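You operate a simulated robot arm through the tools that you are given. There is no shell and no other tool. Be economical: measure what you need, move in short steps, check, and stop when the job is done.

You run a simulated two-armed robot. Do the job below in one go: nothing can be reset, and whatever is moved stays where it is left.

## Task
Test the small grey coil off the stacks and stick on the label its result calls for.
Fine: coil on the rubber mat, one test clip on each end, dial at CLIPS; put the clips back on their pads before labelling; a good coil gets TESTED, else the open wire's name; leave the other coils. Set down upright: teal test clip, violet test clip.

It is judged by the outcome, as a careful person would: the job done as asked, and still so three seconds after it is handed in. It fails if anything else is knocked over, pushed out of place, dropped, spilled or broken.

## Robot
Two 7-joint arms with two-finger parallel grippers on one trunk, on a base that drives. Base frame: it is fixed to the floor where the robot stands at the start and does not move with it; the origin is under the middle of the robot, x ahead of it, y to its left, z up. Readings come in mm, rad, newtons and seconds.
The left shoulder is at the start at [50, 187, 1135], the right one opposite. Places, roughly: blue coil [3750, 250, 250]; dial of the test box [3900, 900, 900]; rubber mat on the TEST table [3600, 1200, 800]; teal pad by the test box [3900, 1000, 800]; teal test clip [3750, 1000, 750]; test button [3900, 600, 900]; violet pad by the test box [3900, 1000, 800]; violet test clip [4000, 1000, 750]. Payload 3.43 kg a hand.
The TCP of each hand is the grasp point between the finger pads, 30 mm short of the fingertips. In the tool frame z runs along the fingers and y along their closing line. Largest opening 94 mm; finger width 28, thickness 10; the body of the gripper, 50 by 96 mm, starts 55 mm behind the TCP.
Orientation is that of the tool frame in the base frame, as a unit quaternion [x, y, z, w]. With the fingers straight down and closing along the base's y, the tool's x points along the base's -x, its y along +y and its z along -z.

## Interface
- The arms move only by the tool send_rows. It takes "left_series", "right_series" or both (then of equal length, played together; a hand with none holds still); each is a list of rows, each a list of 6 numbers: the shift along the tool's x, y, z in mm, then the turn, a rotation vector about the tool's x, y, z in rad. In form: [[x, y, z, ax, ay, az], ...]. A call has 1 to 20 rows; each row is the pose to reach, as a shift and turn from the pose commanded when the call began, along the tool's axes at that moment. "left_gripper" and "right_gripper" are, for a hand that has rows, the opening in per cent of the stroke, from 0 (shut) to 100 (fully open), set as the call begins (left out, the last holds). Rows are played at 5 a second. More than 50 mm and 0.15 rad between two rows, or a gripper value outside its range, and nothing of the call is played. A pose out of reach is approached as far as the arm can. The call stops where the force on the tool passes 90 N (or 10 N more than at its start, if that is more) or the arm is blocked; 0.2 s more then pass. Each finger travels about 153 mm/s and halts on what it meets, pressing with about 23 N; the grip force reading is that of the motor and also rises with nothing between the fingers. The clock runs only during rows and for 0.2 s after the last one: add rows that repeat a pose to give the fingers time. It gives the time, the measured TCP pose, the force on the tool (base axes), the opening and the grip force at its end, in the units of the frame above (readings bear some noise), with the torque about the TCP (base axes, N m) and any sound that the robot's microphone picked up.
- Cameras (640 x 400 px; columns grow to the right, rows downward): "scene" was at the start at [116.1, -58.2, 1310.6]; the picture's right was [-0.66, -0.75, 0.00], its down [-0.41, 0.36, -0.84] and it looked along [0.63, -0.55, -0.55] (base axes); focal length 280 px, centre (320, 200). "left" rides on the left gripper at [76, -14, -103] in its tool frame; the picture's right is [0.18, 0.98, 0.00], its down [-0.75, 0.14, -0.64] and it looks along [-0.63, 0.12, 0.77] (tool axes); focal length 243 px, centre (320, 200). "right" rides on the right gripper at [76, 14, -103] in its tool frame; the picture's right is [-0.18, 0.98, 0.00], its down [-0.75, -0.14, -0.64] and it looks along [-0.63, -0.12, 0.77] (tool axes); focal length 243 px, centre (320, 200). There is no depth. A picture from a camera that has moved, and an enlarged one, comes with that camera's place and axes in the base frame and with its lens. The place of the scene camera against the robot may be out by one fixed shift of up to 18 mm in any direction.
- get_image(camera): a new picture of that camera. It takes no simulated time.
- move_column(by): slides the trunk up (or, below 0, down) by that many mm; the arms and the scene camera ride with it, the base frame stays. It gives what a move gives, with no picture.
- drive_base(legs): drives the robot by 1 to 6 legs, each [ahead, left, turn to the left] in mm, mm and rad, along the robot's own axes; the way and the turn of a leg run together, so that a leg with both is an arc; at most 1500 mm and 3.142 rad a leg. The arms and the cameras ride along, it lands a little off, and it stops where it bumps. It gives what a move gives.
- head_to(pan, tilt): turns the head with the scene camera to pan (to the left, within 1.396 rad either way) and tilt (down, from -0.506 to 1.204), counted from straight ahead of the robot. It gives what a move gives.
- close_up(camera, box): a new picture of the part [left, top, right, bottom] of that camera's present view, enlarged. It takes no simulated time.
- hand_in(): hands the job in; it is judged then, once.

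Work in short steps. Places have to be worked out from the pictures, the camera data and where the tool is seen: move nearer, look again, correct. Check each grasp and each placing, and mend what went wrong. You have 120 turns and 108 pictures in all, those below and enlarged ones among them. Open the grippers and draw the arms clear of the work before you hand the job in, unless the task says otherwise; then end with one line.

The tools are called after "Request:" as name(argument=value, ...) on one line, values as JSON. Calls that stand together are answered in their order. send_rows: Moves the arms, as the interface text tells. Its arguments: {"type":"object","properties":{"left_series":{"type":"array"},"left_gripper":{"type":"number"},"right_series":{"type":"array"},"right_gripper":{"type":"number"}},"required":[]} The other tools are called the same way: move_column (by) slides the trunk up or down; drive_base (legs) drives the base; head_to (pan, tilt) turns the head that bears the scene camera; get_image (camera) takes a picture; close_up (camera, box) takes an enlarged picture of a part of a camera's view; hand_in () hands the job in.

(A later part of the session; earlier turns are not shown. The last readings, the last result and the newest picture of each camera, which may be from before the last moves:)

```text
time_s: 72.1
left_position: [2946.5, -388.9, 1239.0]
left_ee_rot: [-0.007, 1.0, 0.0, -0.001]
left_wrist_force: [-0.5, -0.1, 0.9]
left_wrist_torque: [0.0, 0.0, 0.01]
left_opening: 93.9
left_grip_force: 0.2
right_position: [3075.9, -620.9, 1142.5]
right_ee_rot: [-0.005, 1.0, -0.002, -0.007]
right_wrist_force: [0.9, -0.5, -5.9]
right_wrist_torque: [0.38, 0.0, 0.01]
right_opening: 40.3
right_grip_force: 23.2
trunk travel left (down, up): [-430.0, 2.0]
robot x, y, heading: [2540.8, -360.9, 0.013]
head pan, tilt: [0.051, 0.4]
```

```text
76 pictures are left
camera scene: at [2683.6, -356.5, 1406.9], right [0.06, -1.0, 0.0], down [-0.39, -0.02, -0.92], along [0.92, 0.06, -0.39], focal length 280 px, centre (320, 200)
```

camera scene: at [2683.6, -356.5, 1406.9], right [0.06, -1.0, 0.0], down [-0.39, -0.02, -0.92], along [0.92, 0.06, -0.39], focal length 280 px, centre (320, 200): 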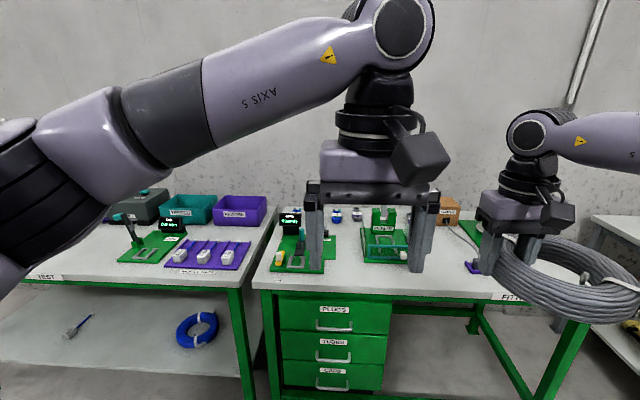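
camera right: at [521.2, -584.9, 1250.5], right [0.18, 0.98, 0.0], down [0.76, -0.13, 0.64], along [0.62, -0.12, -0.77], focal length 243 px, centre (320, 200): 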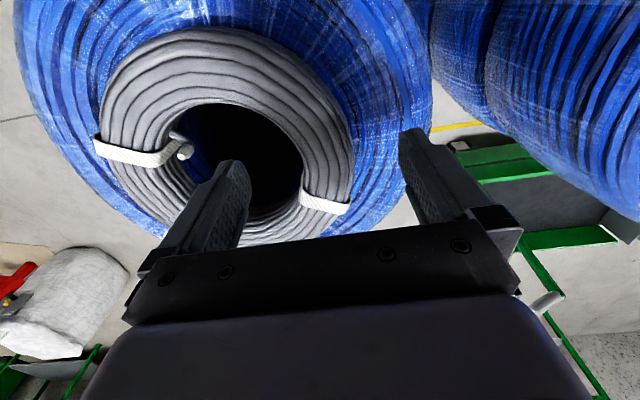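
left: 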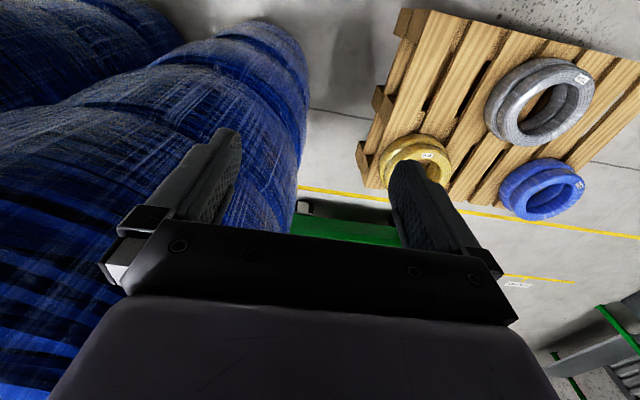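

The TEST table is to the left (screens, sockets, bins). I drive left another 1100 mm and look at it.

Request:
drive_base(legs=[[0, 1100, -0.013]])

Request:
head_to(pan=0.3, tilt=0.5)

Request:
get_image(camera="scene")

Request:
get_image(camera="left")

```text
time_s: 82.1
left_position: [2948.7, 705.4, 1239.4]
left_ee_rot: [0.008, 1.0, 0.001, -0.001]
left_wrist_force: [0.7, 0.3, 0.3]
left_wrist_torque: [0.02, 0.02, 0.02]
left_opening: 94.0
left_grip_force: 0.0
right_position: [3071.0, 469.7, 1143.4]
right_ee_rot: [0.012, 1.0, -0.001, -0.006]
right_wrist_force: [0.2, 0.4, -6.0]
right_wrist_torque: [0.39, 0.01, 0.03]
right_opening: 40.4
right_grip_force: 23.1
trunk travel left (down, up): [-430.0, 2.0]
robot x, y, heading: [2543.9, 744.6, -0.017]
head pan, tilt: [0.051, 0.4]
```

```text
time_s: 82.9
left_position: [2947.6, 704.9, 1239.3]
left_ee_rot: [0.009, 1.0, -0.001, -0.001]
left_wrist_force: [0.2, 0.3, 0.1]
left_wrist_torque: [0.02, 0.03, -0.01]
left_opening: 94.0
left_grip_force: 0.0
right_position: [3070.5, 469.4, 1142.6]
right_ee_rot: [0.011, 1.0, -0.001, -0.006]
right_wrist_force: [0.0, -0.1, -5.7]
right_wrist_torque: [0.42, -0.05, 0.01]
right_opening: 40.4
right_grip_force: 23.0
trunk travel left (down, up): [-430.0, 2.0]
robot x, y, heading: [2542.5, 744.0, -0.014]
head pan, tilt: [0.3, 0.499]
```

```text
75 pictures are left
camera scene: at [2681.4, 767.1, 1397.8], right [0.28, -0.96, 0.0], down [-0.46, -0.13, -0.88], along [0.84, 0.24, -0.48], focal length 280 px, centre (320, 200)
```

scene: 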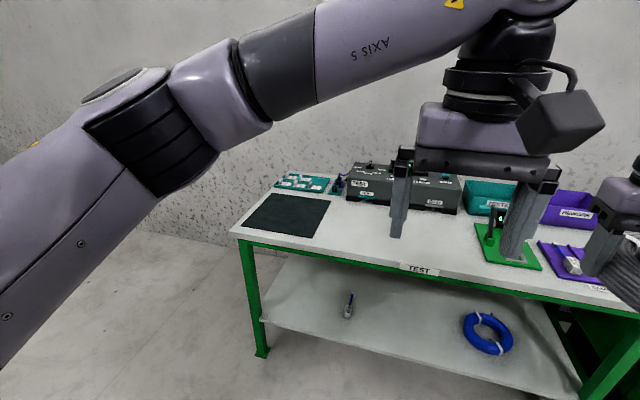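

```text
74 pictures are left
camera left: at [2872.7, 691.6, 1340.8], right [-0.17, 0.99, 0.0], down [0.76, 0.13, 0.64], along [0.63, 0.11, -0.77], focal length 243 px, centre (320, 200)
```

left: 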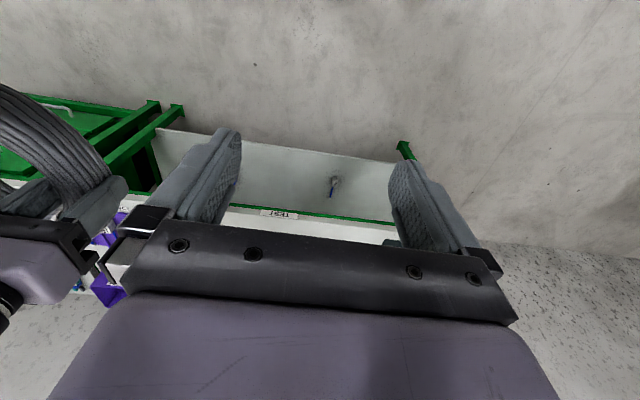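

The mat is at the left end near (3565,1167); the test box is behind. I zoom on the box area and the object on the shelf.

Request:
close_up(camera="scene", box=[230, 160, 422, 280])

Request:
close_up(camera="scene", box=[320, 270, 416, 330])

```text
3.33 times, centred on (326, 220) of scene
camera zoom: at [2681.4, 767.1, 1397.8], right [0.28, -0.96, 0.0], down [-0.46, -0.13, -0.88], along [0.84, 0.24, -0.48], focal length 934 px, centre (300, 133)
```

zoom: 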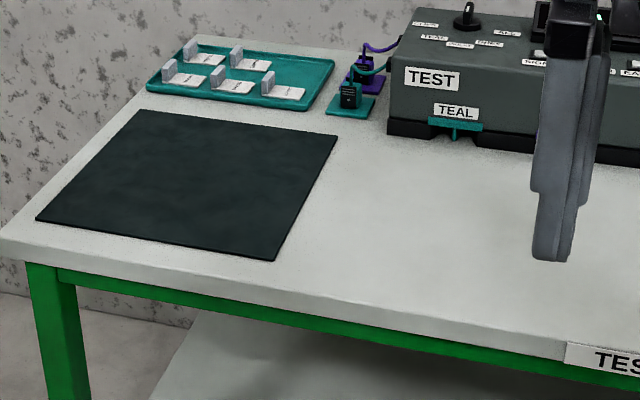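

```text
6.67 times, centred on (368, 300) of scene
camera zoom: at [2681.4, 767.1, 1397.8], right [0.28, -0.96, 0.0], down [-0.46, -0.13, -0.88], along [0.84, 0.24, -0.48], focal length 1868 px, centre (0, -467)
```

zoom: 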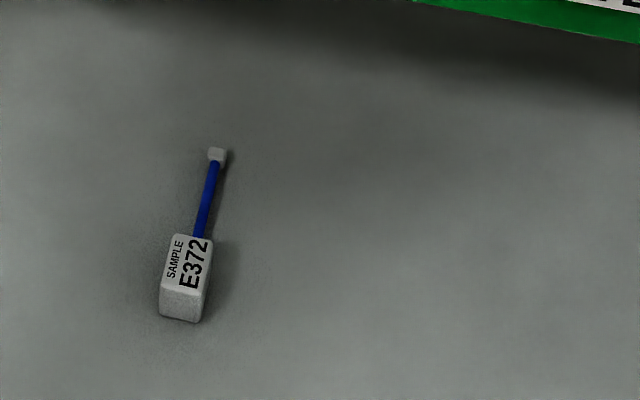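

Mat, clips on pads (behind-right of mat), label tray (behind mat), box with dial are all seen. I drive to about (3030,1420) with the coil held high, then look.

Request:
drive_base(legs=[[0, 670, 0.015], [440, 0, 0]])

Request:
head_to(pan=-0.35, tilt=0.75)

Request:
get_image(camera="scene")

Request:
get_image(camera="right")

```text
time_s: 91.4
left_position: [3390.6, 1381.6, 1238.4]
left_ee_rot: [0.0, 1.0, 0.001, -0.001]
left_wrist_force: [0.0, -0.5, 0.2]
left_wrist_torque: [0.01, 0.02, 0.0]
left_opening: 93.9
left_grip_force: 0.0
right_position: [3515.9, 1147.7, 1142.8]
right_ee_rot: [0.002, 1.0, -0.001, -0.005]
right_wrist_force: [0.4, 0.2, -6.6]
right_wrist_torque: [0.43, -0.01, 0.03]
right_opening: 40.4
right_grip_force: 23.2
trunk travel left (down, up): [-430.0, 2.0]
robot x, y, heading: [2983.9, 1413.6, 0.003]
head pan, tilt: [0.3, 0.499]
```

```text
time_s: 92.5
left_position: [3389.6, 1381.2, 1239.1]
left_ee_rot: [0.001, 1.0, 0.0, -0.001]
left_wrist_force: [0.2, 0.3, 0.1]
left_wrist_torque: [0.01, 0.05, -0.01]
left_opening: 94.0
left_grip_force: 0.1
right_position: [3516.3, 1148.1, 1142.8]
right_ee_rot: [0.002, 1.0, -0.002, -0.006]
right_wrist_force: [-0.6, 0.3, -5.8]
right_wrist_torque: [0.41, -0.04, 0.01]
right_opening: 40.4
right_grip_force: 23.3
trunk travel left (down, up): [-430.0, 2.0]
robot x, y, heading: [2986.4, 1410.6, -0.002]
head pan, tilt: [-0.351, 0.75]
```

```text
71 pictures are left
camera scene: at [3112.6, 1384.1, 1375.8], right [-0.34, -0.94, 0.0], down [-0.64, 0.23, -0.73], along [0.69, -0.25, -0.68], focal length 280 px, centre (320, 200)
```

scene: 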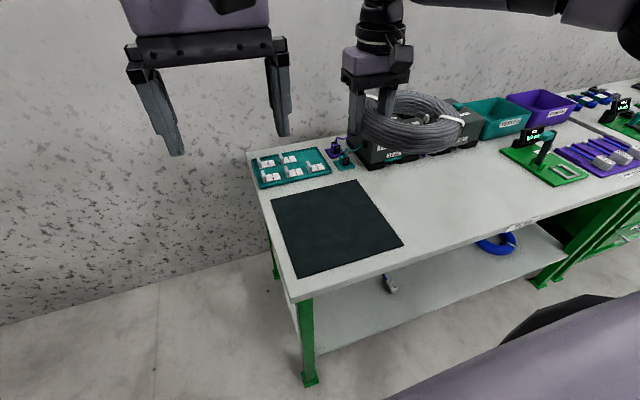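

```text
70 pictures are left
camera right: at [3439.2, 1162.9, 1246.5], right [0.19, 0.98, -0.01], down [0.76, -0.14, 0.63], along [0.62, -0.12, -0.77], focal length 243 px, centre (320, 200)
```

right: 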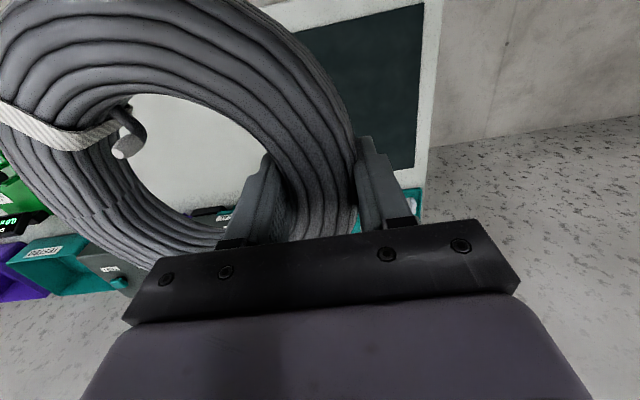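

Mat spans about x 3467–3755, y 1045–1315 at z≈795; centre (3610,1183). I move the base 60 ahead and 60 left, lower the trunk 200 mm (coil still ~110 mm above the table), and look.

Request:
drive_base(legs=[[60, 65, 0]])

Request:
move_column(by=-200)

Request:
get_image(camera="scene")

Request:
get_image(camera="right")

```text
time_s: 93.7
left_position: [3452.8, 1448.0, 1238.2]
left_ee_rot: [0.0, 1.0, 0.0, -0.001]
left_wrist_force: [-0.3, -0.5, 0.2]
left_wrist_torque: [-0.06, 0.03, -0.01]
left_opening: 93.9
left_grip_force: 0.1
right_position: [3579.2, 1215.2, 1142.1]
right_ee_rot: [0.002, 1.0, -0.002, -0.006]
right_wrist_force: [1.1, 1.0, -6.4]
right_wrist_torque: [0.39, -0.03, 0.04]
right_opening: 40.1
right_grip_force: 22.8
trunk travel left (down, up): [-430.0, 2.0]
robot x, y, heading: [3049.0, 1478.0, 0.002]
head pan, tilt: [-0.351, 0.75]
```

```text
time_s: 95.9
left_position: [3453.0, 1448.0, 1040.5]
left_ee_rot: [0.0, 1.0, 0.0, -0.002]
left_wrist_force: [0.2, 0.0, 0.2]
left_wrist_torque: [0.01, 0.0, 0.0]
left_opening: 94.2
left_grip_force: 0.2
right_position: [3578.2, 1213.6, 943.1]
right_ee_rot: [0.002, 1.0, -0.001, -0.006]
right_wrist_force: [0.3, -0.6, -5.5]
right_wrist_torque: [0.4, -0.03, -0.01]
right_opening: 40.5
right_grip_force: 23.4
trunk travel left (down, up): [-230.0, 202.0]
robot x, y, heading: [3048.9, 1479.4, 0.003]
head pan, tilt: [-0.351, 0.75]
```

```text
69 pictures are left
camera scene: at [3174.4, 1450.1, 1175.8], right [-0.34, -0.94, 0.0], down [-0.64, 0.23, -0.73], along [0.69, -0.25, -0.68], focal length 280 px, centre (320, 200)
```

scene: 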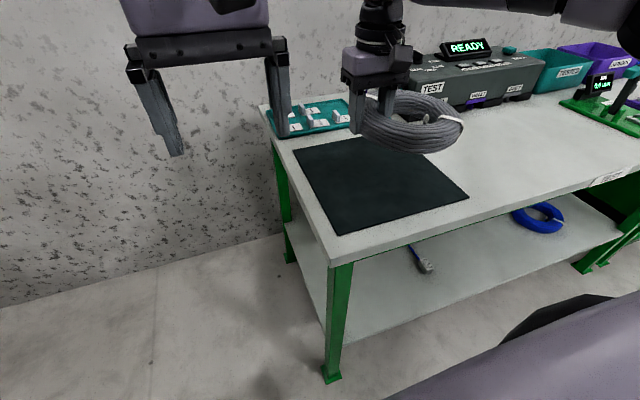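

```text
68 pictures are left
camera right: at [3501.4, 1229.4, 1046.6], right [0.19, 0.98, -0.01], down [0.76, -0.14, 0.63], along [0.62, -0.12, -0.77], focal length 243 px, centre (320, 200)
```

right: 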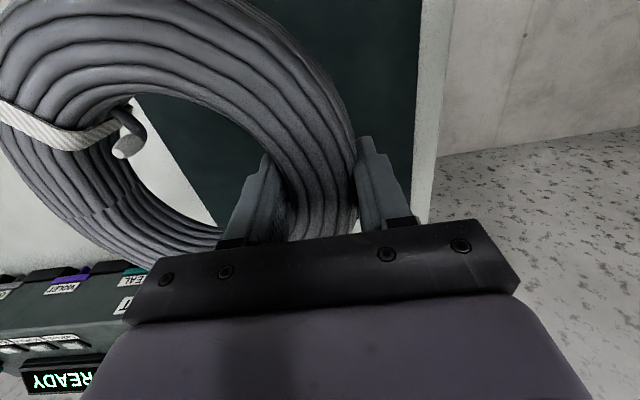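

READY shows on the box screen. The mat spans x 3460–3747, y 1037–1310, so I centre the coil by moving the hand to (3590,1250) and lower to just above the mat.

Request:
send_rows(right_series=[[-6, 18, 0, 0, 0, 0], [-12, 37, 0, 0, 0, 0], [-12, 37, 25, 0, 0, 0], [-12, 37, 50, 0, 0, 0], [-12, 37, 75, 0, 0, 0], [-12, 37, 95, 0, 0, 0], [-12, 37, 95, 0, 0, 0]])

Request:
close_up(camera="scene", box=[256, 60, 512, 220])

```text
time_s: 97.5
left_position: [3452.0, 1448.1, 1038.4]
left_ee_rot: [-0.001, 1.0, 0.0, 0.0]
left_wrist_force: [0.2, -0.5, 0.2]
left_wrist_torque: [0.03, 0.03, 0.01]
left_opening: 94.1
left_grip_force: 0.1
right_position: [3568.0, 1237.3, 856.1]
right_ee_rot: [0.002, 1.0, -0.001, -0.006]
right_wrist_force: [-0.7, 0.5, -5.8]
right_wrist_torque: [0.41, -0.03, 0.01]
right_opening: 40.6
right_grip_force: 23.1
right hand out of reach, approached as far as the arm can: row 1, 2, 3, 4, 5, 6, 7
trunk travel left (down, up): [-230.0, 202.0]
robot x, y, heading: [3045.2, 1475.8, -0.002]
head pan, tilt: [-0.351, 0.75]
```

```text
2.50 times, centred on (384, 140) of scene
camera zoom: at [3174.5, 1450.1, 1175.8], right [-0.34, -0.94, 0.0], down [-0.64, 0.23, -0.73], along [0.69, -0.25, -0.68], focal length 700 px, centre (160, 350)
```

zoom: 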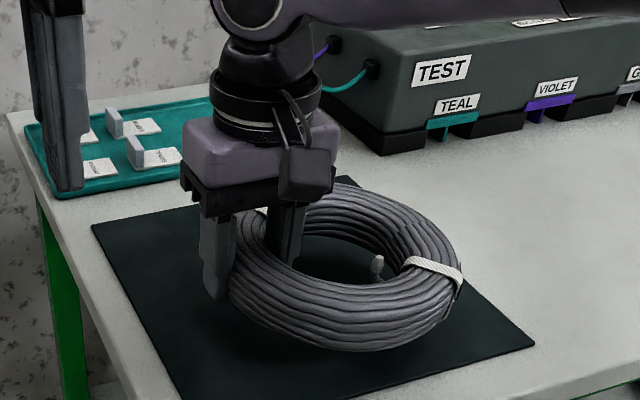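

The arm is at its reach limit again but the coil would already lie within the mat. To know how much closer the base can get, I pull the left hand back and left, and use its camera to see the base's front edge.

Request:
send_rows(left_series=[[40, 30, 0, 0, 0, 0], [80, 60, 0, 0, 0, 0], [120, 90, 0, 0, 0, 0], [150, 120, 0, 0, 0, 0], [150, 150, 0, 0, 0, 0], [150, 150, 0, 0, 0, 0]])

Request:
get_image(camera="left")

```text
time_s: 98.9
left_position: [3304.0, 1596.9, 1038.6]
left_ee_rot: [-0.003, 1.0, 0.001, 0.0]
left_wrist_force: [20.6, -8.0, -16.1]
left_wrist_torque: [1.2, 0.71, 1.19]
left_opening: 93.8
left_grip_force: 0.0
right_position: [3567.8, 1236.6, 857.1]
right_ee_rot: [0.002, 1.0, -0.002, -0.006]
right_wrist_force: [-0.4, 0.2, -6.0]
right_wrist_torque: [0.43, -0.03, 0.04]
right_opening: 40.3
right_grip_force: 23.0
trunk travel left (down, up): [-230.0, 202.0]
robot x, y, heading: [3049.1, 1478.4, 0.002]
head pan, tilt: [-0.351, 0.75]
```

```text
66 pictures are left
camera left: at [3228.2, 1581.4, 1140.2], right [-0.19, 0.98, 0.0], down [0.75, 0.14, 0.64], along [0.63, 0.12, -0.77], focal length 243 px, centre (320, 200)
```

left: 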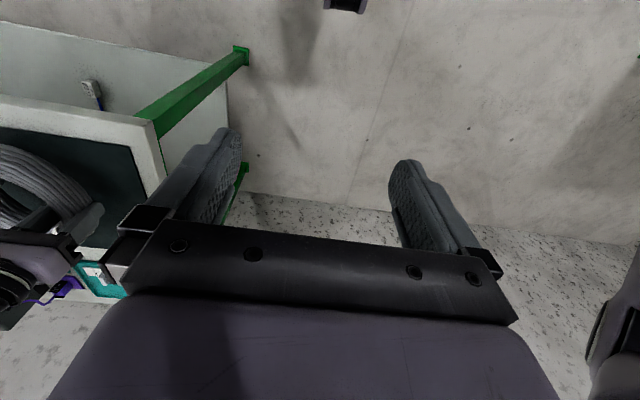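

The base front is only ~190 mm ahead of the axis, table edge is ~335 mm ahead, so I can go 90 mm closer. The left wrist feels 20 N (rubbing my own body), so I move it forward a bit, pull the right hand back and up, then drive 90 mm ahead.

Request:
send_rows(left_series=[[-25, 10, 0, 0, 0, 0], [-50, 20, 0, 0, 0, 0], [-50, 20, 0, 0, 0, 0]], right_series=[[35, 0, -20, 0, 0, 0], [65, 10, -40, 0, 0, 0], [65, 10, -40, 0, 0, 0]])

Request:
drive_base(legs=[[85, 0, 0]])

Request:
get_image(camera="scene")

```text
time_s: 99.7
left_position: [3354.0, 1618.4, 1038.5]
left_ee_rot: [0.0, 1.0, 0.0, 0.0]
left_wrist_force: [-0.5, -0.5, 0.4]
left_wrist_torque: [-0.02, 0.0, 0.02]
left_opening: 93.8
left_grip_force: 0.1
right_position: [3503.4, 1248.9, 895.4]
right_ee_rot: [0.003, 1.0, -0.002, -0.006]
right_wrist_force: [0.5, -1.5, -6.6]
right_wrist_torque: [0.45, -0.03, -0.01]
right_opening: 40.6
right_grip_force: 22.9
trunk travel left (down, up): [-230.0, 202.0]
robot x, y, heading: [3045.8, 1478.4, 0.001]
head pan, tilt: [-0.351, 0.75]
```

```text
time_s: 100.8
left_position: [3438.8, 1618.5, 1038.9]
left_ee_rot: [0.0, 1.0, 0.0, -0.001]
left_wrist_force: [0.5, 0.3, -0.4]
left_wrist_torque: [-0.03, 0.02, 0.0]
left_opening: 94.0
left_grip_force: 0.1
right_position: [3586.9, 1250.7, 895.2]
right_ee_rot: [0.002, 1.0, -0.001, -0.006]
right_wrist_force: [-0.1, -0.2, -6.1]
right_wrist_torque: [0.43, 0.01, -0.04]
right_opening: 40.4
right_grip_force: 22.8
trunk travel left (down, up): [-230.0, 202.0]
robot x, y, heading: [3129.3, 1479.1, 0.006]
head pan, tilt: [-0.351, 0.75]
```

```text
65 pictures are left
camera scene: at [3258.6, 1450.1, 1175.7], right [-0.34, -0.94, 0.0], down [-0.64, 0.23, -0.73], along [0.69, -0.25, -0.68], focal length 280 px, centre (320, 200)
```

scene: 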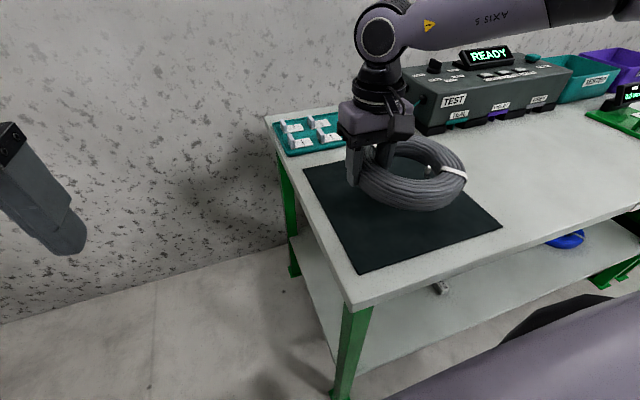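

The hand is at (3587,1251,895). Lower to the mat, with small steps at the end, watching for the weight to come off.

Request:
send_rows(right_series=[[0, 0, 20, 0, 0, 0], [0, 0, 40, 0, 0, 0], [0, 0, 54, 0, 0, 0], [0, 0, 58, 0, 0, 0], [0, 0, 62, 0, 0, 0], [0, 0, 62, 0, 0, 0]])

Request:
close_up(camera="scene", box=[320, 120, 512, 240])

```text
time_s: 102.2
left_position: [3437.5, 1618.5, 1039.6]
left_ee_rot: [0.0, 1.0, 0.0, 0.001]
left_wrist_force: [-0.1, 0.0, -0.6]
left_wrist_torque: [0.01, -0.01, -0.02]
left_opening: 93.9
left_grip_force: 0.0
right_position: [3588.0, 1248.9, 832.6]
right_ee_rot: [0.002, 1.0, -0.001, -0.006]
right_wrist_force: [-0.1, 0.1, -6.0]
right_wrist_torque: [0.47, -0.03, -0.01]
right_opening: 40.6
right_grip_force: 23.3
trunk travel left (down, up): [-230.0, 202.0]
robot x, y, heading: [3129.0, 1476.1, -0.004]
head pan, tilt: [-0.351, 0.75]
```

```text
3.33 times, centred on (416, 180) of scene
camera zoom: at [3258.2, 1450.2, 1175.8], right [-0.34, -0.94, 0.0], down [-0.64, 0.23, -0.73], along [0.69, -0.25, -0.68], focal length 934 px, centre (0, 267)
```

zoom: 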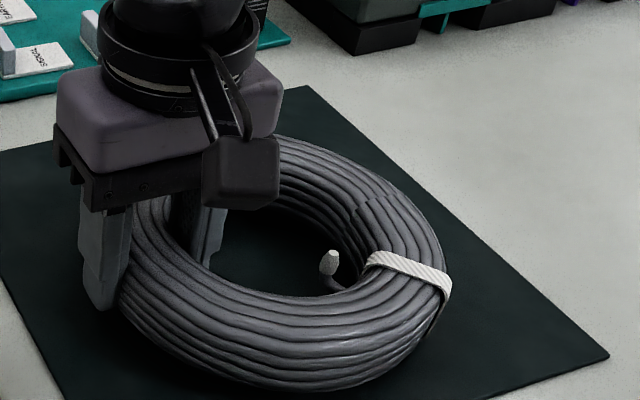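

Still hanging free. Continue down in 3 mm steps.

Request:
send_rows(right_series=[[0, 0, 3, 0, 0, 0], [0, 0, 6, 0, 0, 0], [0, 0, 9, 0, 0, 0], [0, 0, 12, 0, 0, 0], [0, 0, 12, 0, 0, 0]])

```text
time_s: 103.4
left_position: [3437.4, 1618.3, 1039.5]
left_ee_rot: [-0.001, 1.0, 0.001, 0.0]
left_wrist_force: [-0.5, 0.4, 0.5]
left_wrist_torque: [0.02, -0.02, 0.01]
left_opening: 94.0
left_grip_force: 0.1
right_position: [3586.0, 1248.1, 819.9]
right_ee_rot: [0.002, 1.0, -0.002, -0.006]
right_wrist_force: [0.8, 1.3, -4.8]
right_wrist_torque: [0.16, 0.02, 0.07]
right_opening: 39.9
right_grip_force: 23.0
trunk travel left (down, up): [-230.0, 202.0]
robot x, y, heading: [3131.1, 1480.1, -0.001]
head pan, tilt: [-0.351, 0.75]
```

Contact has begun (torque falling). A few mm more.

Request:
send_rows(right_series=[[0, 0, 2, 0, 0, 0], [0, 0, 4, 0, 0, 0], [0, 0, 6, 0, 0, 0], [0, 0, 6, 0, 0, 0]])

Request:
close_up(camera="scene", box=[320, 120, 512, 240])

```text
time_s: 104.4
left_position: [3436.3, 1618.6, 1039.3]
left_ee_rot: [0.0, 1.0, 0.0, 0.0]
left_wrist_force: [0.8, -0.1, -0.1]
left_wrist_torque: [0.01, -0.04, -0.03]
left_opening: 93.6
left_grip_force: 0.0
right_position: [3587.5, 1250.5, 816.8]
right_ee_rot: [0.002, 1.0, -0.002, -0.007]
right_wrist_force: [3.3, 1.7, 1.7]
right_wrist_torque: [-0.06, 0.71, 0.01]
right_opening: 39.8
right_grip_force: 22.9
trunk travel left (down, up): [-230.0, 202.0]
robot x, y, heading: [3133.9, 1477.2, -0.002]
head pan, tilt: [-0.351, 0.75]
```

```text
3.33 times, centred on (416, 180) of scene
camera zoom: at [3258.0, 1450.6, 1175.9], right [-0.34, -0.94, 0.0], down [-0.64, 0.23, -0.73], along [0.69, -0.25, -0.68], focal length 934 px, centre (0, 267)
```

zoom: 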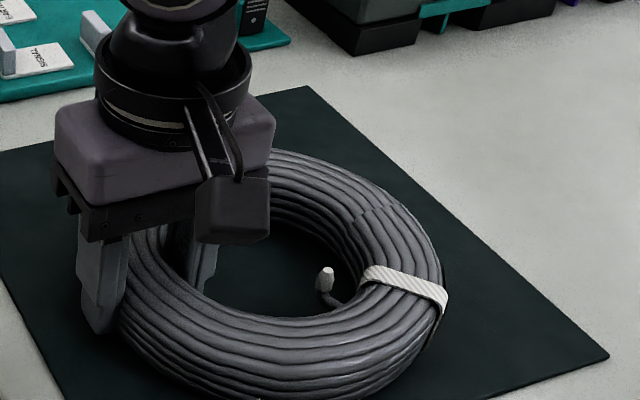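

The coil's weight rests on the mat (force now +1.7 N up). Open and lift away, then back and right to clear the view.

Request:
send_rows(right_series=[[0, 0, 0, 0, 0, 0], [0, 0, 0, 0, 0, 0], [0, 0, 0, 0, 0, 0]], right_gripper=100)

Request:
send_rows(right_series=[[0, 0, -25, 0, 0, 0], [0, 0, -50, 0, 0, 0], [0, 0, -90, 0, 0, 0], [0, 0, -130, 0, 0, 0], [40, -30, -150, 0, 0, 0], [80, -70, -150, 0, 0, 0], [100, -110, -150, 0, 0, 0], [100, -110, -150, 0, 0, 0]])

Request:
head_to(pan=-0.45, tilt=0.6)

Request:
get_image(camera="scene")

Request:
get_image(camera="right")

```text
time_s: 105.2
left_position: [3436.1, 1618.0, 1039.2]
left_ee_rot: [0.0, 1.0, 0.0, 0.0]
left_wrist_force: [0.2, 0.4, -0.1]
left_wrist_torque: [0.01, -0.03, 0.02]
left_opening: 94.1
left_grip_force: 0.0
right_position: [3585.4, 1249.1, 815.4]
right_ee_rot: [0.001, 1.0, -0.002, -0.006]
right_wrist_force: [-0.5, -0.4, 0.0]
right_wrist_torque: [-0.02, 0.0, -0.03]
right_opening: 93.8
right_grip_force: 0.1
trunk travel left (down, up): [-230.0, 202.0]
robot x, y, heading: [3131.9, 1480.4, 0.0]
head pan, tilt: [-0.351, 0.75]
```

```text
refused: row 5 steps farther than a row can; nothing moved
```

```text
time_s: 105.9
left_position: [3437.3, 1618.8, 1039.8]
left_ee_rot: [0.0, 1.0, 0.0, 0.0]
left_wrist_force: [0.4, 0.4, -0.4]
left_wrist_torque: [0.01, 0.01, 0.02]
left_opening: 93.9
left_grip_force: 0.1
right_position: [3586.4, 1250.0, 815.3]
right_ee_rot: [0.001, 1.0, -0.002, -0.007]
right_wrist_force: [1.2, 0.0, -0.6]
right_wrist_torque: [-0.01, -0.01, -0.02]
right_opening: 93.9
right_grip_force: 0.0
trunk travel left (down, up): [-230.0, 202.0]
robot x, y, heading: [3133.2, 1481.8, -0.001]
head pan, tilt: [-0.45, 0.6]
```

```text
62 pictures are left
camera scene: at [3259.6, 1440.5, 1188.7], right [-0.43, -0.9, 0.0], down [-0.51, 0.25, -0.82], along [0.74, -0.36, -0.57], focal length 280 px, centre (320, 200)
```

scene: 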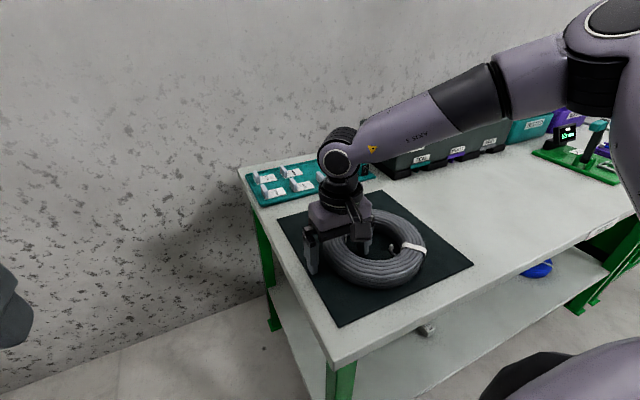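

```text
61 pictures are left
camera right: at [3508.7, 1265.0, 918.9], right [0.19, 0.98, -0.01], down [0.76, -0.14, 0.63], along [0.62, -0.12, -0.77], focal length 243 px, centre (320, 200)
```

right: 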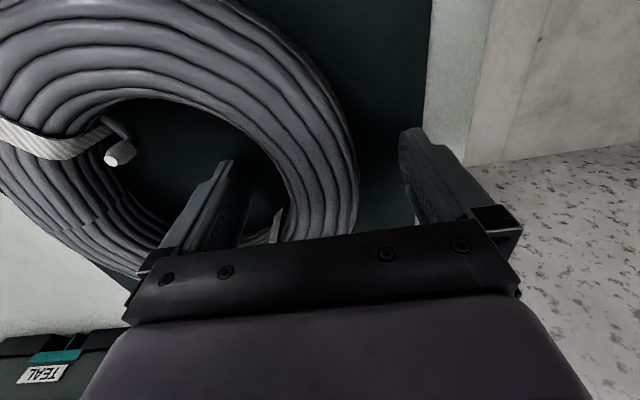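

Coil released flat on the mat. Lift the hand straight up, then draw it back and right.

Request:
send_rows(right_series=[[0, 0, -25, 0, 0, 0], [0, 0, -50, 0, 0, 0], [0, 0, -90, 0, 0, 0], [0, 0, -130, 0, 0, 0], [35, -20, -150, 0, 0, 0], [70, -50, -150, 0, 0, 0], [105, -80, -150, 0, 0, 0], [120, -110, -150, 0, 0, 0], [130, -140, -150, 0, 0, 0], [130, -140, -150, 0, 0, 0]])

Request:
get_image(camera="scene")

Request:
get_image(camera="right")

```text
time_s: 108.1
left_position: [3437.0, 1618.3, 1039.5]
left_ee_rot: [-0.001, 1.0, -0.001, 0.0]
left_wrist_force: [-0.4, -0.4, 0.9]
left_wrist_torque: [0.02, 0.01, 0.02]
left_opening: 93.8
left_grip_force: 0.1
right_position: [3456.6, 1108.1, 969.0]
right_ee_rot: [0.002, 1.0, -0.001, -0.006]
right_wrist_force: [0.5, -0.1, 0.0]
right_wrist_torque: [0.02, 0.0, 0.01]
right_opening: 94.0
right_grip_force: 0.1
trunk travel left (down, up): [-230.0, 202.0]
robot x, y, heading: [3129.8, 1480.9, -0.002]
head pan, tilt: [-0.45, 0.6]
```

```text
60 pictures are left
camera scene: at [3259.5, 1440.4, 1188.7], right [-0.43, -0.9, 0.0], down [-0.51, 0.25, -0.83], along [0.74, -0.36, -0.56], focal length 280 px, centre (320, 200)
```

scene: 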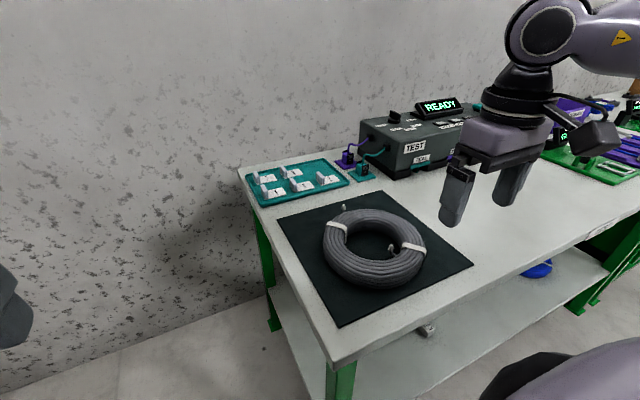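

```text
59 pictures are left
camera right: at [3379.7, 1124.3, 1073.2], right [0.19, 0.98, -0.01], down [0.76, -0.14, 0.63], along [0.62, -0.12, -0.77], focal length 243 px, centre (320, 200)
```

right: 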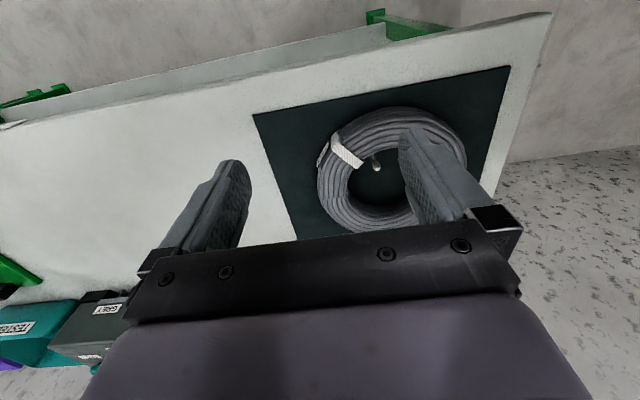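

Good: coil on the mat. I zoom on the box/clips, the labels and the coil.

Request:
close_up(camera="scene", box=[330, 90, 490, 190])

Request:
close_up(camera="scene", box=[236, 150, 364, 230])

Request:
close_up(camera="scene", box=[300, 190, 460, 290])

```text
4.00 times, centred on (410, 140) of scene
camera zoom: at [3259.5, 1440.4, 1188.7], right [-0.43, -0.9, 0.0], down [-0.51, 0.25, -0.83], along [0.74, -0.36, -0.56], focal length 1121 px, centre (-40, 440)
```

zoom: 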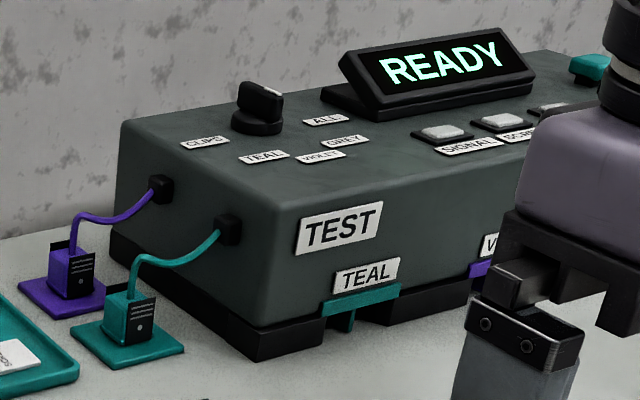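

```text
5.00 times, centred on (300, 190) of scene
camera zoom: at [3259.5, 1440.4, 1188.7], right [-0.43, -0.9, 0.0], down [-0.51, 0.25, -0.83], along [0.74, -0.36, -0.56], focal length 1401 px, centre (420, 250)
```

zoom: 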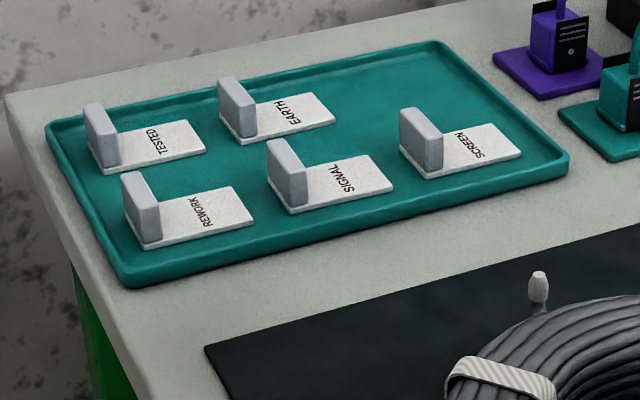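

```text
4.00 times, centred on (380, 240) of scene
camera zoom: at [3259.5, 1440.4, 1188.7], right [-0.43, -0.9, 0.0], down [-0.51, 0.25, -0.83], along [0.74, -0.36, -0.56], focal length 1121 px, centre (80, 40)
```

zoom: 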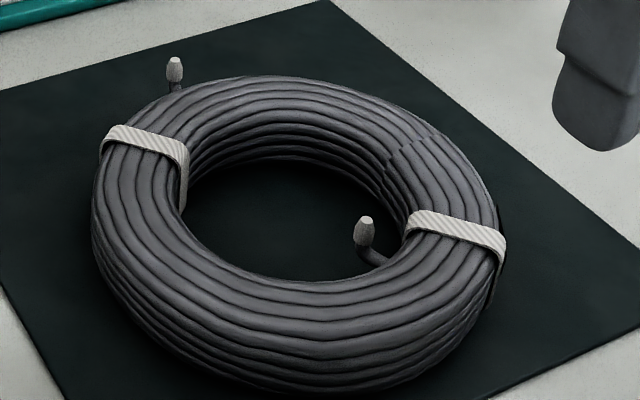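

Labels (TESTED, EARTH, REWORK, SIGNAL, SCREEN), dial (CLIPS/TEAL/VIOLET/GREY/ALL) and clips are clear. The clips and dial are too deep from the front, but there's floor all round the table's left end, so I'll work from there facing along -y. Drive out left, turn right 90°, then slide in.

Request:
drive_base(legs=[[-60, 0, 0], [0, 600, 0], [0, 0, -1.571], [0, 600, 0]])

Request:
head_to(pan=0.0, tilt=0.6)

Request:
get_image(camera="scene")

```text
time_s: 123.5
left_position: [3814.2, 1740.5, 1038.6]
left_ee_rot: [0.716, 0.699, 0.0, 0.0]
left_wrist_force: [-0.4, -0.2, 0.1]
left_wrist_torque: [0.0, 0.05, -0.02]
left_opening: 94.2
left_grip_force: 0.0
right_position: [3304.8, 1733.4, 969.4]
right_ee_rot: [0.717, 0.697, 0.004, -0.005]
right_wrist_force: [0.4, -0.1, 0.4]
right_wrist_torque: [0.0, 0.0, -0.01]
right_opening: 94.2
right_grip_force: 0.0
trunk travel left (down, up): [-230.0, 202.0]
robot x, y, heading: [3680.6, 2049.4, -1.599]
head pan, tilt: [-0.45, 0.6]
```

```text
time_s: 124.4
left_position: [3814.7, 1741.4, 1040.1]
left_ee_rot: [0.716, 0.699, 0.0, 0.0]
left_wrist_force: [-0.5, -0.4, -0.5]
left_wrist_torque: [-0.02, -0.01, 0.03]
left_opening: 93.9
left_grip_force: 0.1
right_position: [3304.6, 1734.4, 969.6]
right_ee_rot: [0.717, 0.697, 0.003, -0.005]
right_wrist_force: [0.0, -0.5, 0.0]
right_wrist_torque: [0.02, -0.03, 0.0]
right_opening: 94.2
right_grip_force: 0.1
trunk travel left (down, up): [-230.0, 202.0]
robot x, y, heading: [3683.5, 2053.7, -1.595]
head pan, tilt: [0.0, 0.6]
```

```text
55 pictures are left
camera scene: at [3668.8, 1904.0, 1188.7], right [-1.0, 0.03, 0.0], down [0.01, 0.56, -0.83], along [-0.02, -0.82, -0.56], focal length 280 px, centre (320, 200)
```

scene: 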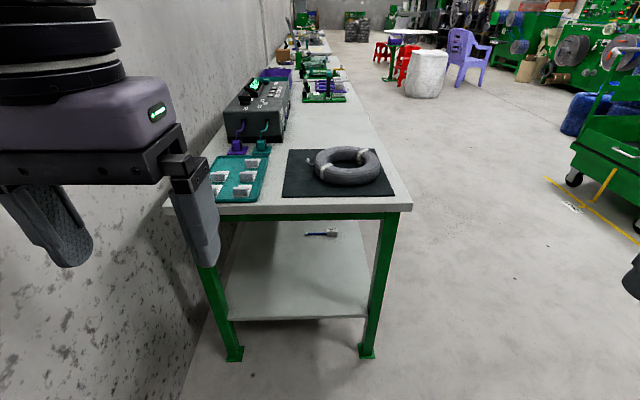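

Good view from the end. Wall on my left is at about x 4180, so I keep this x. I straighten and drive 480 mm ahead, hands being above table height.

Request:
drive_base(legs=[[0, 0, 0.024], [480, 0, 0]])

Request:
head_to(pan=0.15, tilt=0.8)

Request:
get_image(camera="scene")

Request:
get_image(camera="left")

```text
time_s: 127.3
left_position: [3826.7, 1336.1, 1038.3]
left_ee_rot: [0.703, 0.711, 0.001, -0.001]
left_wrist_force: [0.4, -0.4, 0.6]
left_wrist_torque: [0.0, 0.02, 0.01]
left_opening: 94.4
left_grip_force: 0.1
right_position: [3318.8, 1311.6, 969.5]
right_ee_rot: [0.704, 0.71, 0.003, -0.006]
right_wrist_force: [0.9, 0.2, -0.6]
right_wrist_torque: [-0.01, -0.03, 0.03]
right_opening: 94.1
right_grip_force: 0.0
trunk travel left (down, up): [-230.0, 202.0]
robot x, y, heading: [3683.8, 1642.8, -1.557]
head pan, tilt: [0.0, 0.6]
stopped in leg 2: the robot was blocked; the commanded pose is now the measured one
```

```text
time_s: 128.0
left_position: [3827.2, 1337.0, 1039.1]
left_ee_rot: [0.702, 0.712, 0.002, -0.002]
left_wrist_force: [-1.1, -0.3, 0.3]
left_wrist_torque: [0.02, -0.01, 0.01]
left_opening: 94.0
left_grip_force: 0.0
right_position: [3318.8, 1311.4, 970.4]
right_ee_rot: [0.705, 0.71, 0.003, -0.006]
right_wrist_force: [0.5, 0.1, 0.2]
right_wrist_torque: [0.0, 0.0, 0.02]
right_opening: 94.2
right_grip_force: 0.0
trunk travel left (down, up): [-230.0, 202.0]
robot x, y, heading: [3683.9, 1643.7, -1.561]
head pan, tilt: [0.15, 0.799]
```

```text
54 pictures are left
camera scene: at [3688.1, 1504.3, 1171.9], right [-0.99, -0.16, 0.0], down [-0.11, 0.71, -0.7], along [0.11, -0.69, -0.72], focal length 280 px, centre (320, 200)
```

scene: 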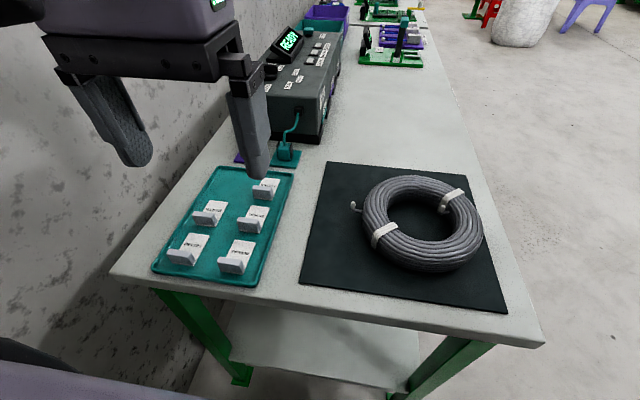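

```text
53 pictures are left
camera left: at [3812.3, 1412.5, 1140.5], right [0.98, 0.2, 0.0], down [0.15, -0.75, 0.64], along [0.13, -0.63, -0.77], focal length 243 px, centre (320, 200)
```

left: 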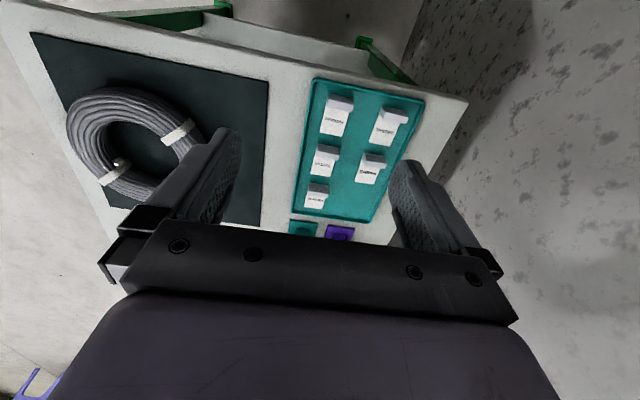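

The drive was blocked at y=1643. I look left to see whether the left elbow is against the wall.

Request:
head_to(pan=1.2, tilt=0.5)

Request:
get_image(camera="scene")

```text
time_s: 129.3
left_position: [3827.8, 1337.5, 1038.4]
left_ee_rot: [0.702, 0.712, 0.001, -0.001]
left_wrist_force: [-0.4, -0.6, -0.2]
left_wrist_torque: [0.0, 0.0, -0.03]
left_opening: 93.8
left_grip_force: 0.0
right_position: [3318.0, 1312.2, 969.3]
right_ee_rot: [0.705, 0.71, 0.003, -0.007]
right_wrist_force: [-0.3, 1.4, 0.6]
right_wrist_torque: [0.02, 0.01, -0.02]
right_opening: 93.9
right_grip_force: 0.1
trunk travel left (down, up): [-230.0, 202.0]
robot x, y, heading: [3682.0, 1643.3, -1.56]
head pan, tilt: [1.201, 0.499]
```

```text
52 pictures are left
camera scene: at [3760.3, 1552.0, 1197.8], right [-0.35, -0.94, 0.0], down [-0.45, 0.17, -0.88], along [0.82, -0.31, -0.48], focal length 280 px, centre (320, 200)
```

scene: 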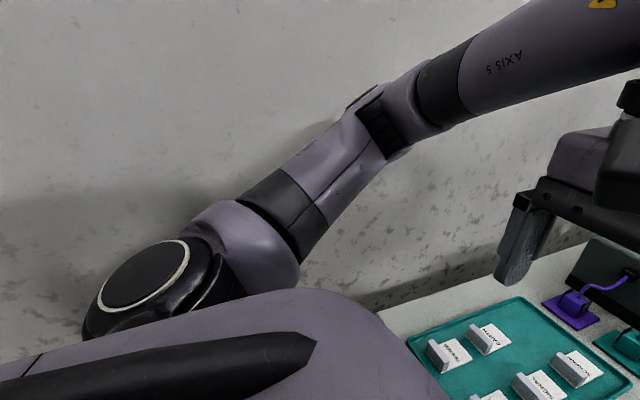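

The left elbow is against the wall. I back off 30 mm, shift 130 mm to my right (away from the wall), then go ahead.

Request:
drive_base(legs=[[-30, 0, 0], [0, -130, -0.01], [100, 0, 0]])

Request:
head_to(pan=0.3, tilt=0.8)

Request:
get_image(camera="scene")

Request:
get_image(camera="left")

```text
time_s: 132.1
left_position: [3695.0, 1334.4, 1038.0]
left_ee_rot: [0.705, 0.709, 0.003, -0.002]
left_wrist_force: [0.3, -0.3, 0.0]
left_wrist_torque: [0.01, 0.02, 0.02]
left_opening: 94.0
left_grip_force: 0.1
right_position: [3187.7, 1315.1, 968.3]
right_ee_rot: [0.71, 0.704, 0.004, -0.006]
right_wrist_force: [-0.7, -0.7, -0.2]
right_wrist_torque: [0.0, -0.03, 0.04]
right_opening: 94.1
right_grip_force: 0.0
trunk travel left (down, up): [-230.0, 202.0]
robot x, y, heading: [3556.6, 1638.9, -1.566]
head pan, tilt: [1.201, 0.499]
stopped in leg 3: the robot was blocked; the commanded pose is now the measured one
```

```text
time_s: 133.3
left_position: [3695.9, 1334.1, 1037.7]
left_ee_rot: [0.706, 0.708, 0.004, -0.002]
left_wrist_force: [0.4, 0.1, 0.0]
left_wrist_torque: [-0.01, 0.02, -0.02]
left_opening: 93.9
left_grip_force: 0.0
right_position: [3187.1, 1316.5, 967.8]
right_ee_rot: [0.71, 0.705, 0.004, -0.006]
right_wrist_force: [0.4, 0.1, -1.0]
right_wrist_torque: [-0.01, 0.0, 0.02]
right_opening: 94.0
right_grip_force: 0.1
trunk travel left (down, up): [-230.0, 202.0]
robot x, y, heading: [3556.7, 1641.4, -1.566]
head pan, tilt: [0.3, 0.799]
```

```text
51 pictures are left
camera scene: at [3571.0, 1506.9, 1171.9], right [-0.96, -0.3, 0.0], down [-0.21, 0.68, -0.7], along [0.21, -0.67, -0.72], focal length 280 px, centre (320, 200)
```

scene: 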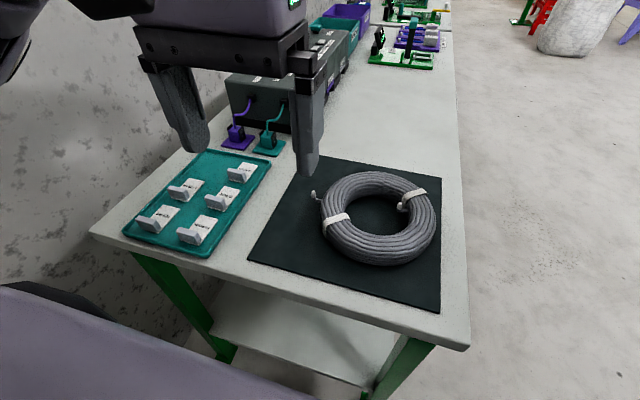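

```text
50 pictures are left
camera left: at [3682.1, 1410.1, 1140.0], right [0.98, 0.19, 0.0], down [0.14, -0.76, 0.64], along [0.12, -0.63, -0.77], focal length 243 px, centre (320, 200)
```

left: 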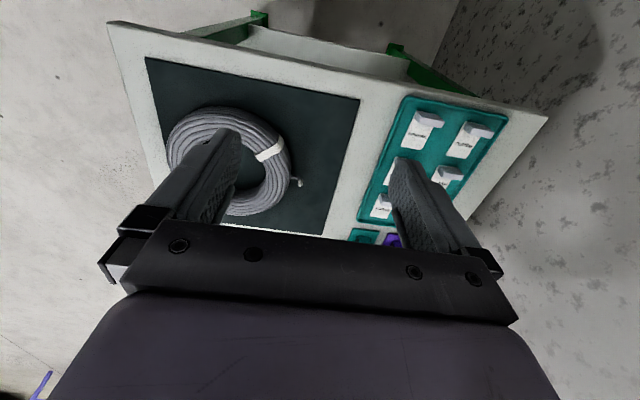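

The base front is ~300 mm from the axis and touches the table end at y=1641, so I back off a few mm and work from here with the left hand tilted forward for reach. Clips: teal ~(3842,1038), violet ~(3921,1034). Bring the left hand above/in front of teal with a 0.45 rad forward tilt, gripper half open.

Request:
drive_base(legs=[[-6, 0, 0]])

Request:
send_rows(left_series=[[-30, 30, 0, 0, -0.07, 0], [-60, 60, 15, 0, -0.14, 0], [-95, 90, 30, 0, -0.21, 0], [-130, 115, 45, 0, -0.28, 0], [-165, 135, 60, 0, -0.35, 0], [-200, 145, 75, 0, -0.42, 0], [-235, 145, 95, 0, -0.45, 0], [-250, 145, 110, 0, -0.45, 0], [-250, 145, 110, 0, -0.45, 0]], left_gripper=60)

Request:
get_image(camera="left")

Request:
get_image(camera="scene")

```text
time_s: 134.0
left_position: [3695.8, 1340.0, 1037.9]
left_ee_rot: [0.706, 0.708, 0.003, -0.002]
left_wrist_force: [0.6, 0.8, 0.2]
left_wrist_torque: [0.03, 0.01, 0.02]
left_opening: 94.0
left_grip_force: 0.1
right_position: [3186.8, 1322.9, 968.3]
right_ee_rot: [0.709, 0.705, 0.003, -0.006]
right_wrist_force: [0.0, -0.4, 0.4]
right_wrist_torque: [0.02, 0.01, 0.01]
right_opening: 93.9
right_grip_force: 0.0
trunk travel left (down, up): [-230.0, 202.0]
robot x, y, heading: [3552.8, 1652.5, -1.57]
head pan, tilt: [0.3, 0.799]
```

```text
time_s: 136.0
left_position: [3843.6, 1093.8, 926.9]
left_ee_rot: [0.689, 0.691, -0.154, 0.157]
left_wrist_force: [0.3, -0.6, 0.7]
left_wrist_torque: [0.0, 0.01, 0.01]
left_opening: 56.2
left_grip_force: 0.1
right_position: [3187.9, 1320.8, 968.5]
right_ee_rot: [0.71, 0.705, 0.003, -0.007]
right_wrist_force: [0.0, 0.2, 0.3]
right_wrist_torque: [-0.05, 0.0, 0.02]
right_opening: 94.2
right_grip_force: 0.0
trunk travel left (down, up): [-230.0, 202.0]
robot x, y, heading: [3556.9, 1644.4, -1.572]
head pan, tilt: [0.3, 0.799]
```

```text
49 pictures are left
camera left: at [3829.1, 1206.4, 985.9], right [0.98, 0.17, -0.08], down [0.14, -0.4, 0.9], along [0.12, -0.9, -0.42], focal length 243 px, centre (320, 200)
```

left: 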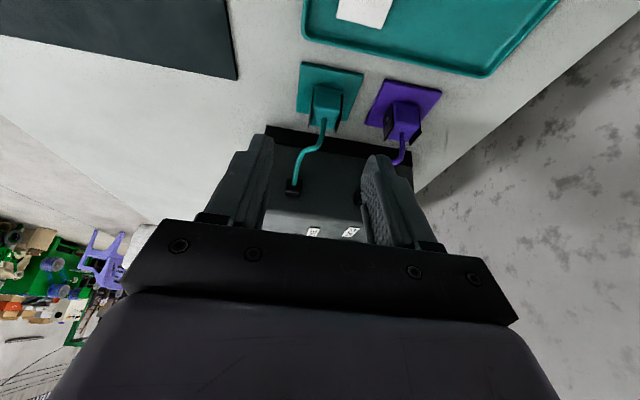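

```text
48 pictures are left
camera scene: at [3570.9, 1512.8, 1171.9], right [-0.96, -0.3, 0.0], down [-0.21, 0.69, -0.7], along [0.21, -0.67, -0.72], focal length 280 px, centre (320, 200)
```

scene: 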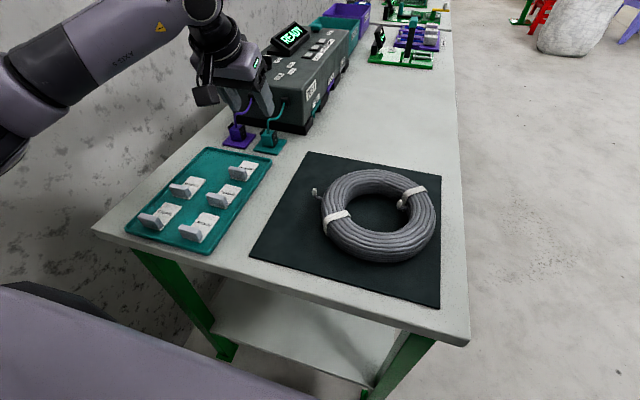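

Reached easily and the clips are visible. Zoom on them.

Request:
close_up(camera="left", box=[272, 50, 464, 170])

Request:
close_up(camera="scene", box=[300, 160, 348, 220])

```text
3.33 times, centred on (368, 110) of left
camera zoom: at [3829.1, 1206.4, 985.9], right [0.98, 0.17, -0.08], down [0.14, -0.4, 0.9], along [0.12, -0.9, -0.42], focal length 809 px, centre (160, 500)
```

zoom: 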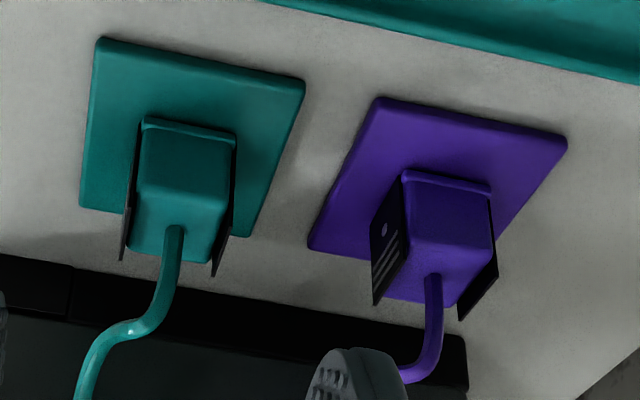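

```text
6.67 times, centred on (324, 190) of scene
camera zoom: at [3570.9, 1512.8, 1171.9], right [-0.96, -0.3, 0.0], down [-0.21, 0.69, -0.7], along [0.21, -0.67, -0.72], focal length 1868 px, centre (293, 267)
```

zoom: 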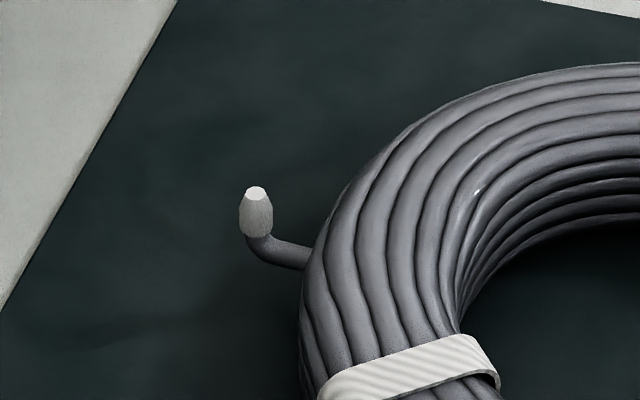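

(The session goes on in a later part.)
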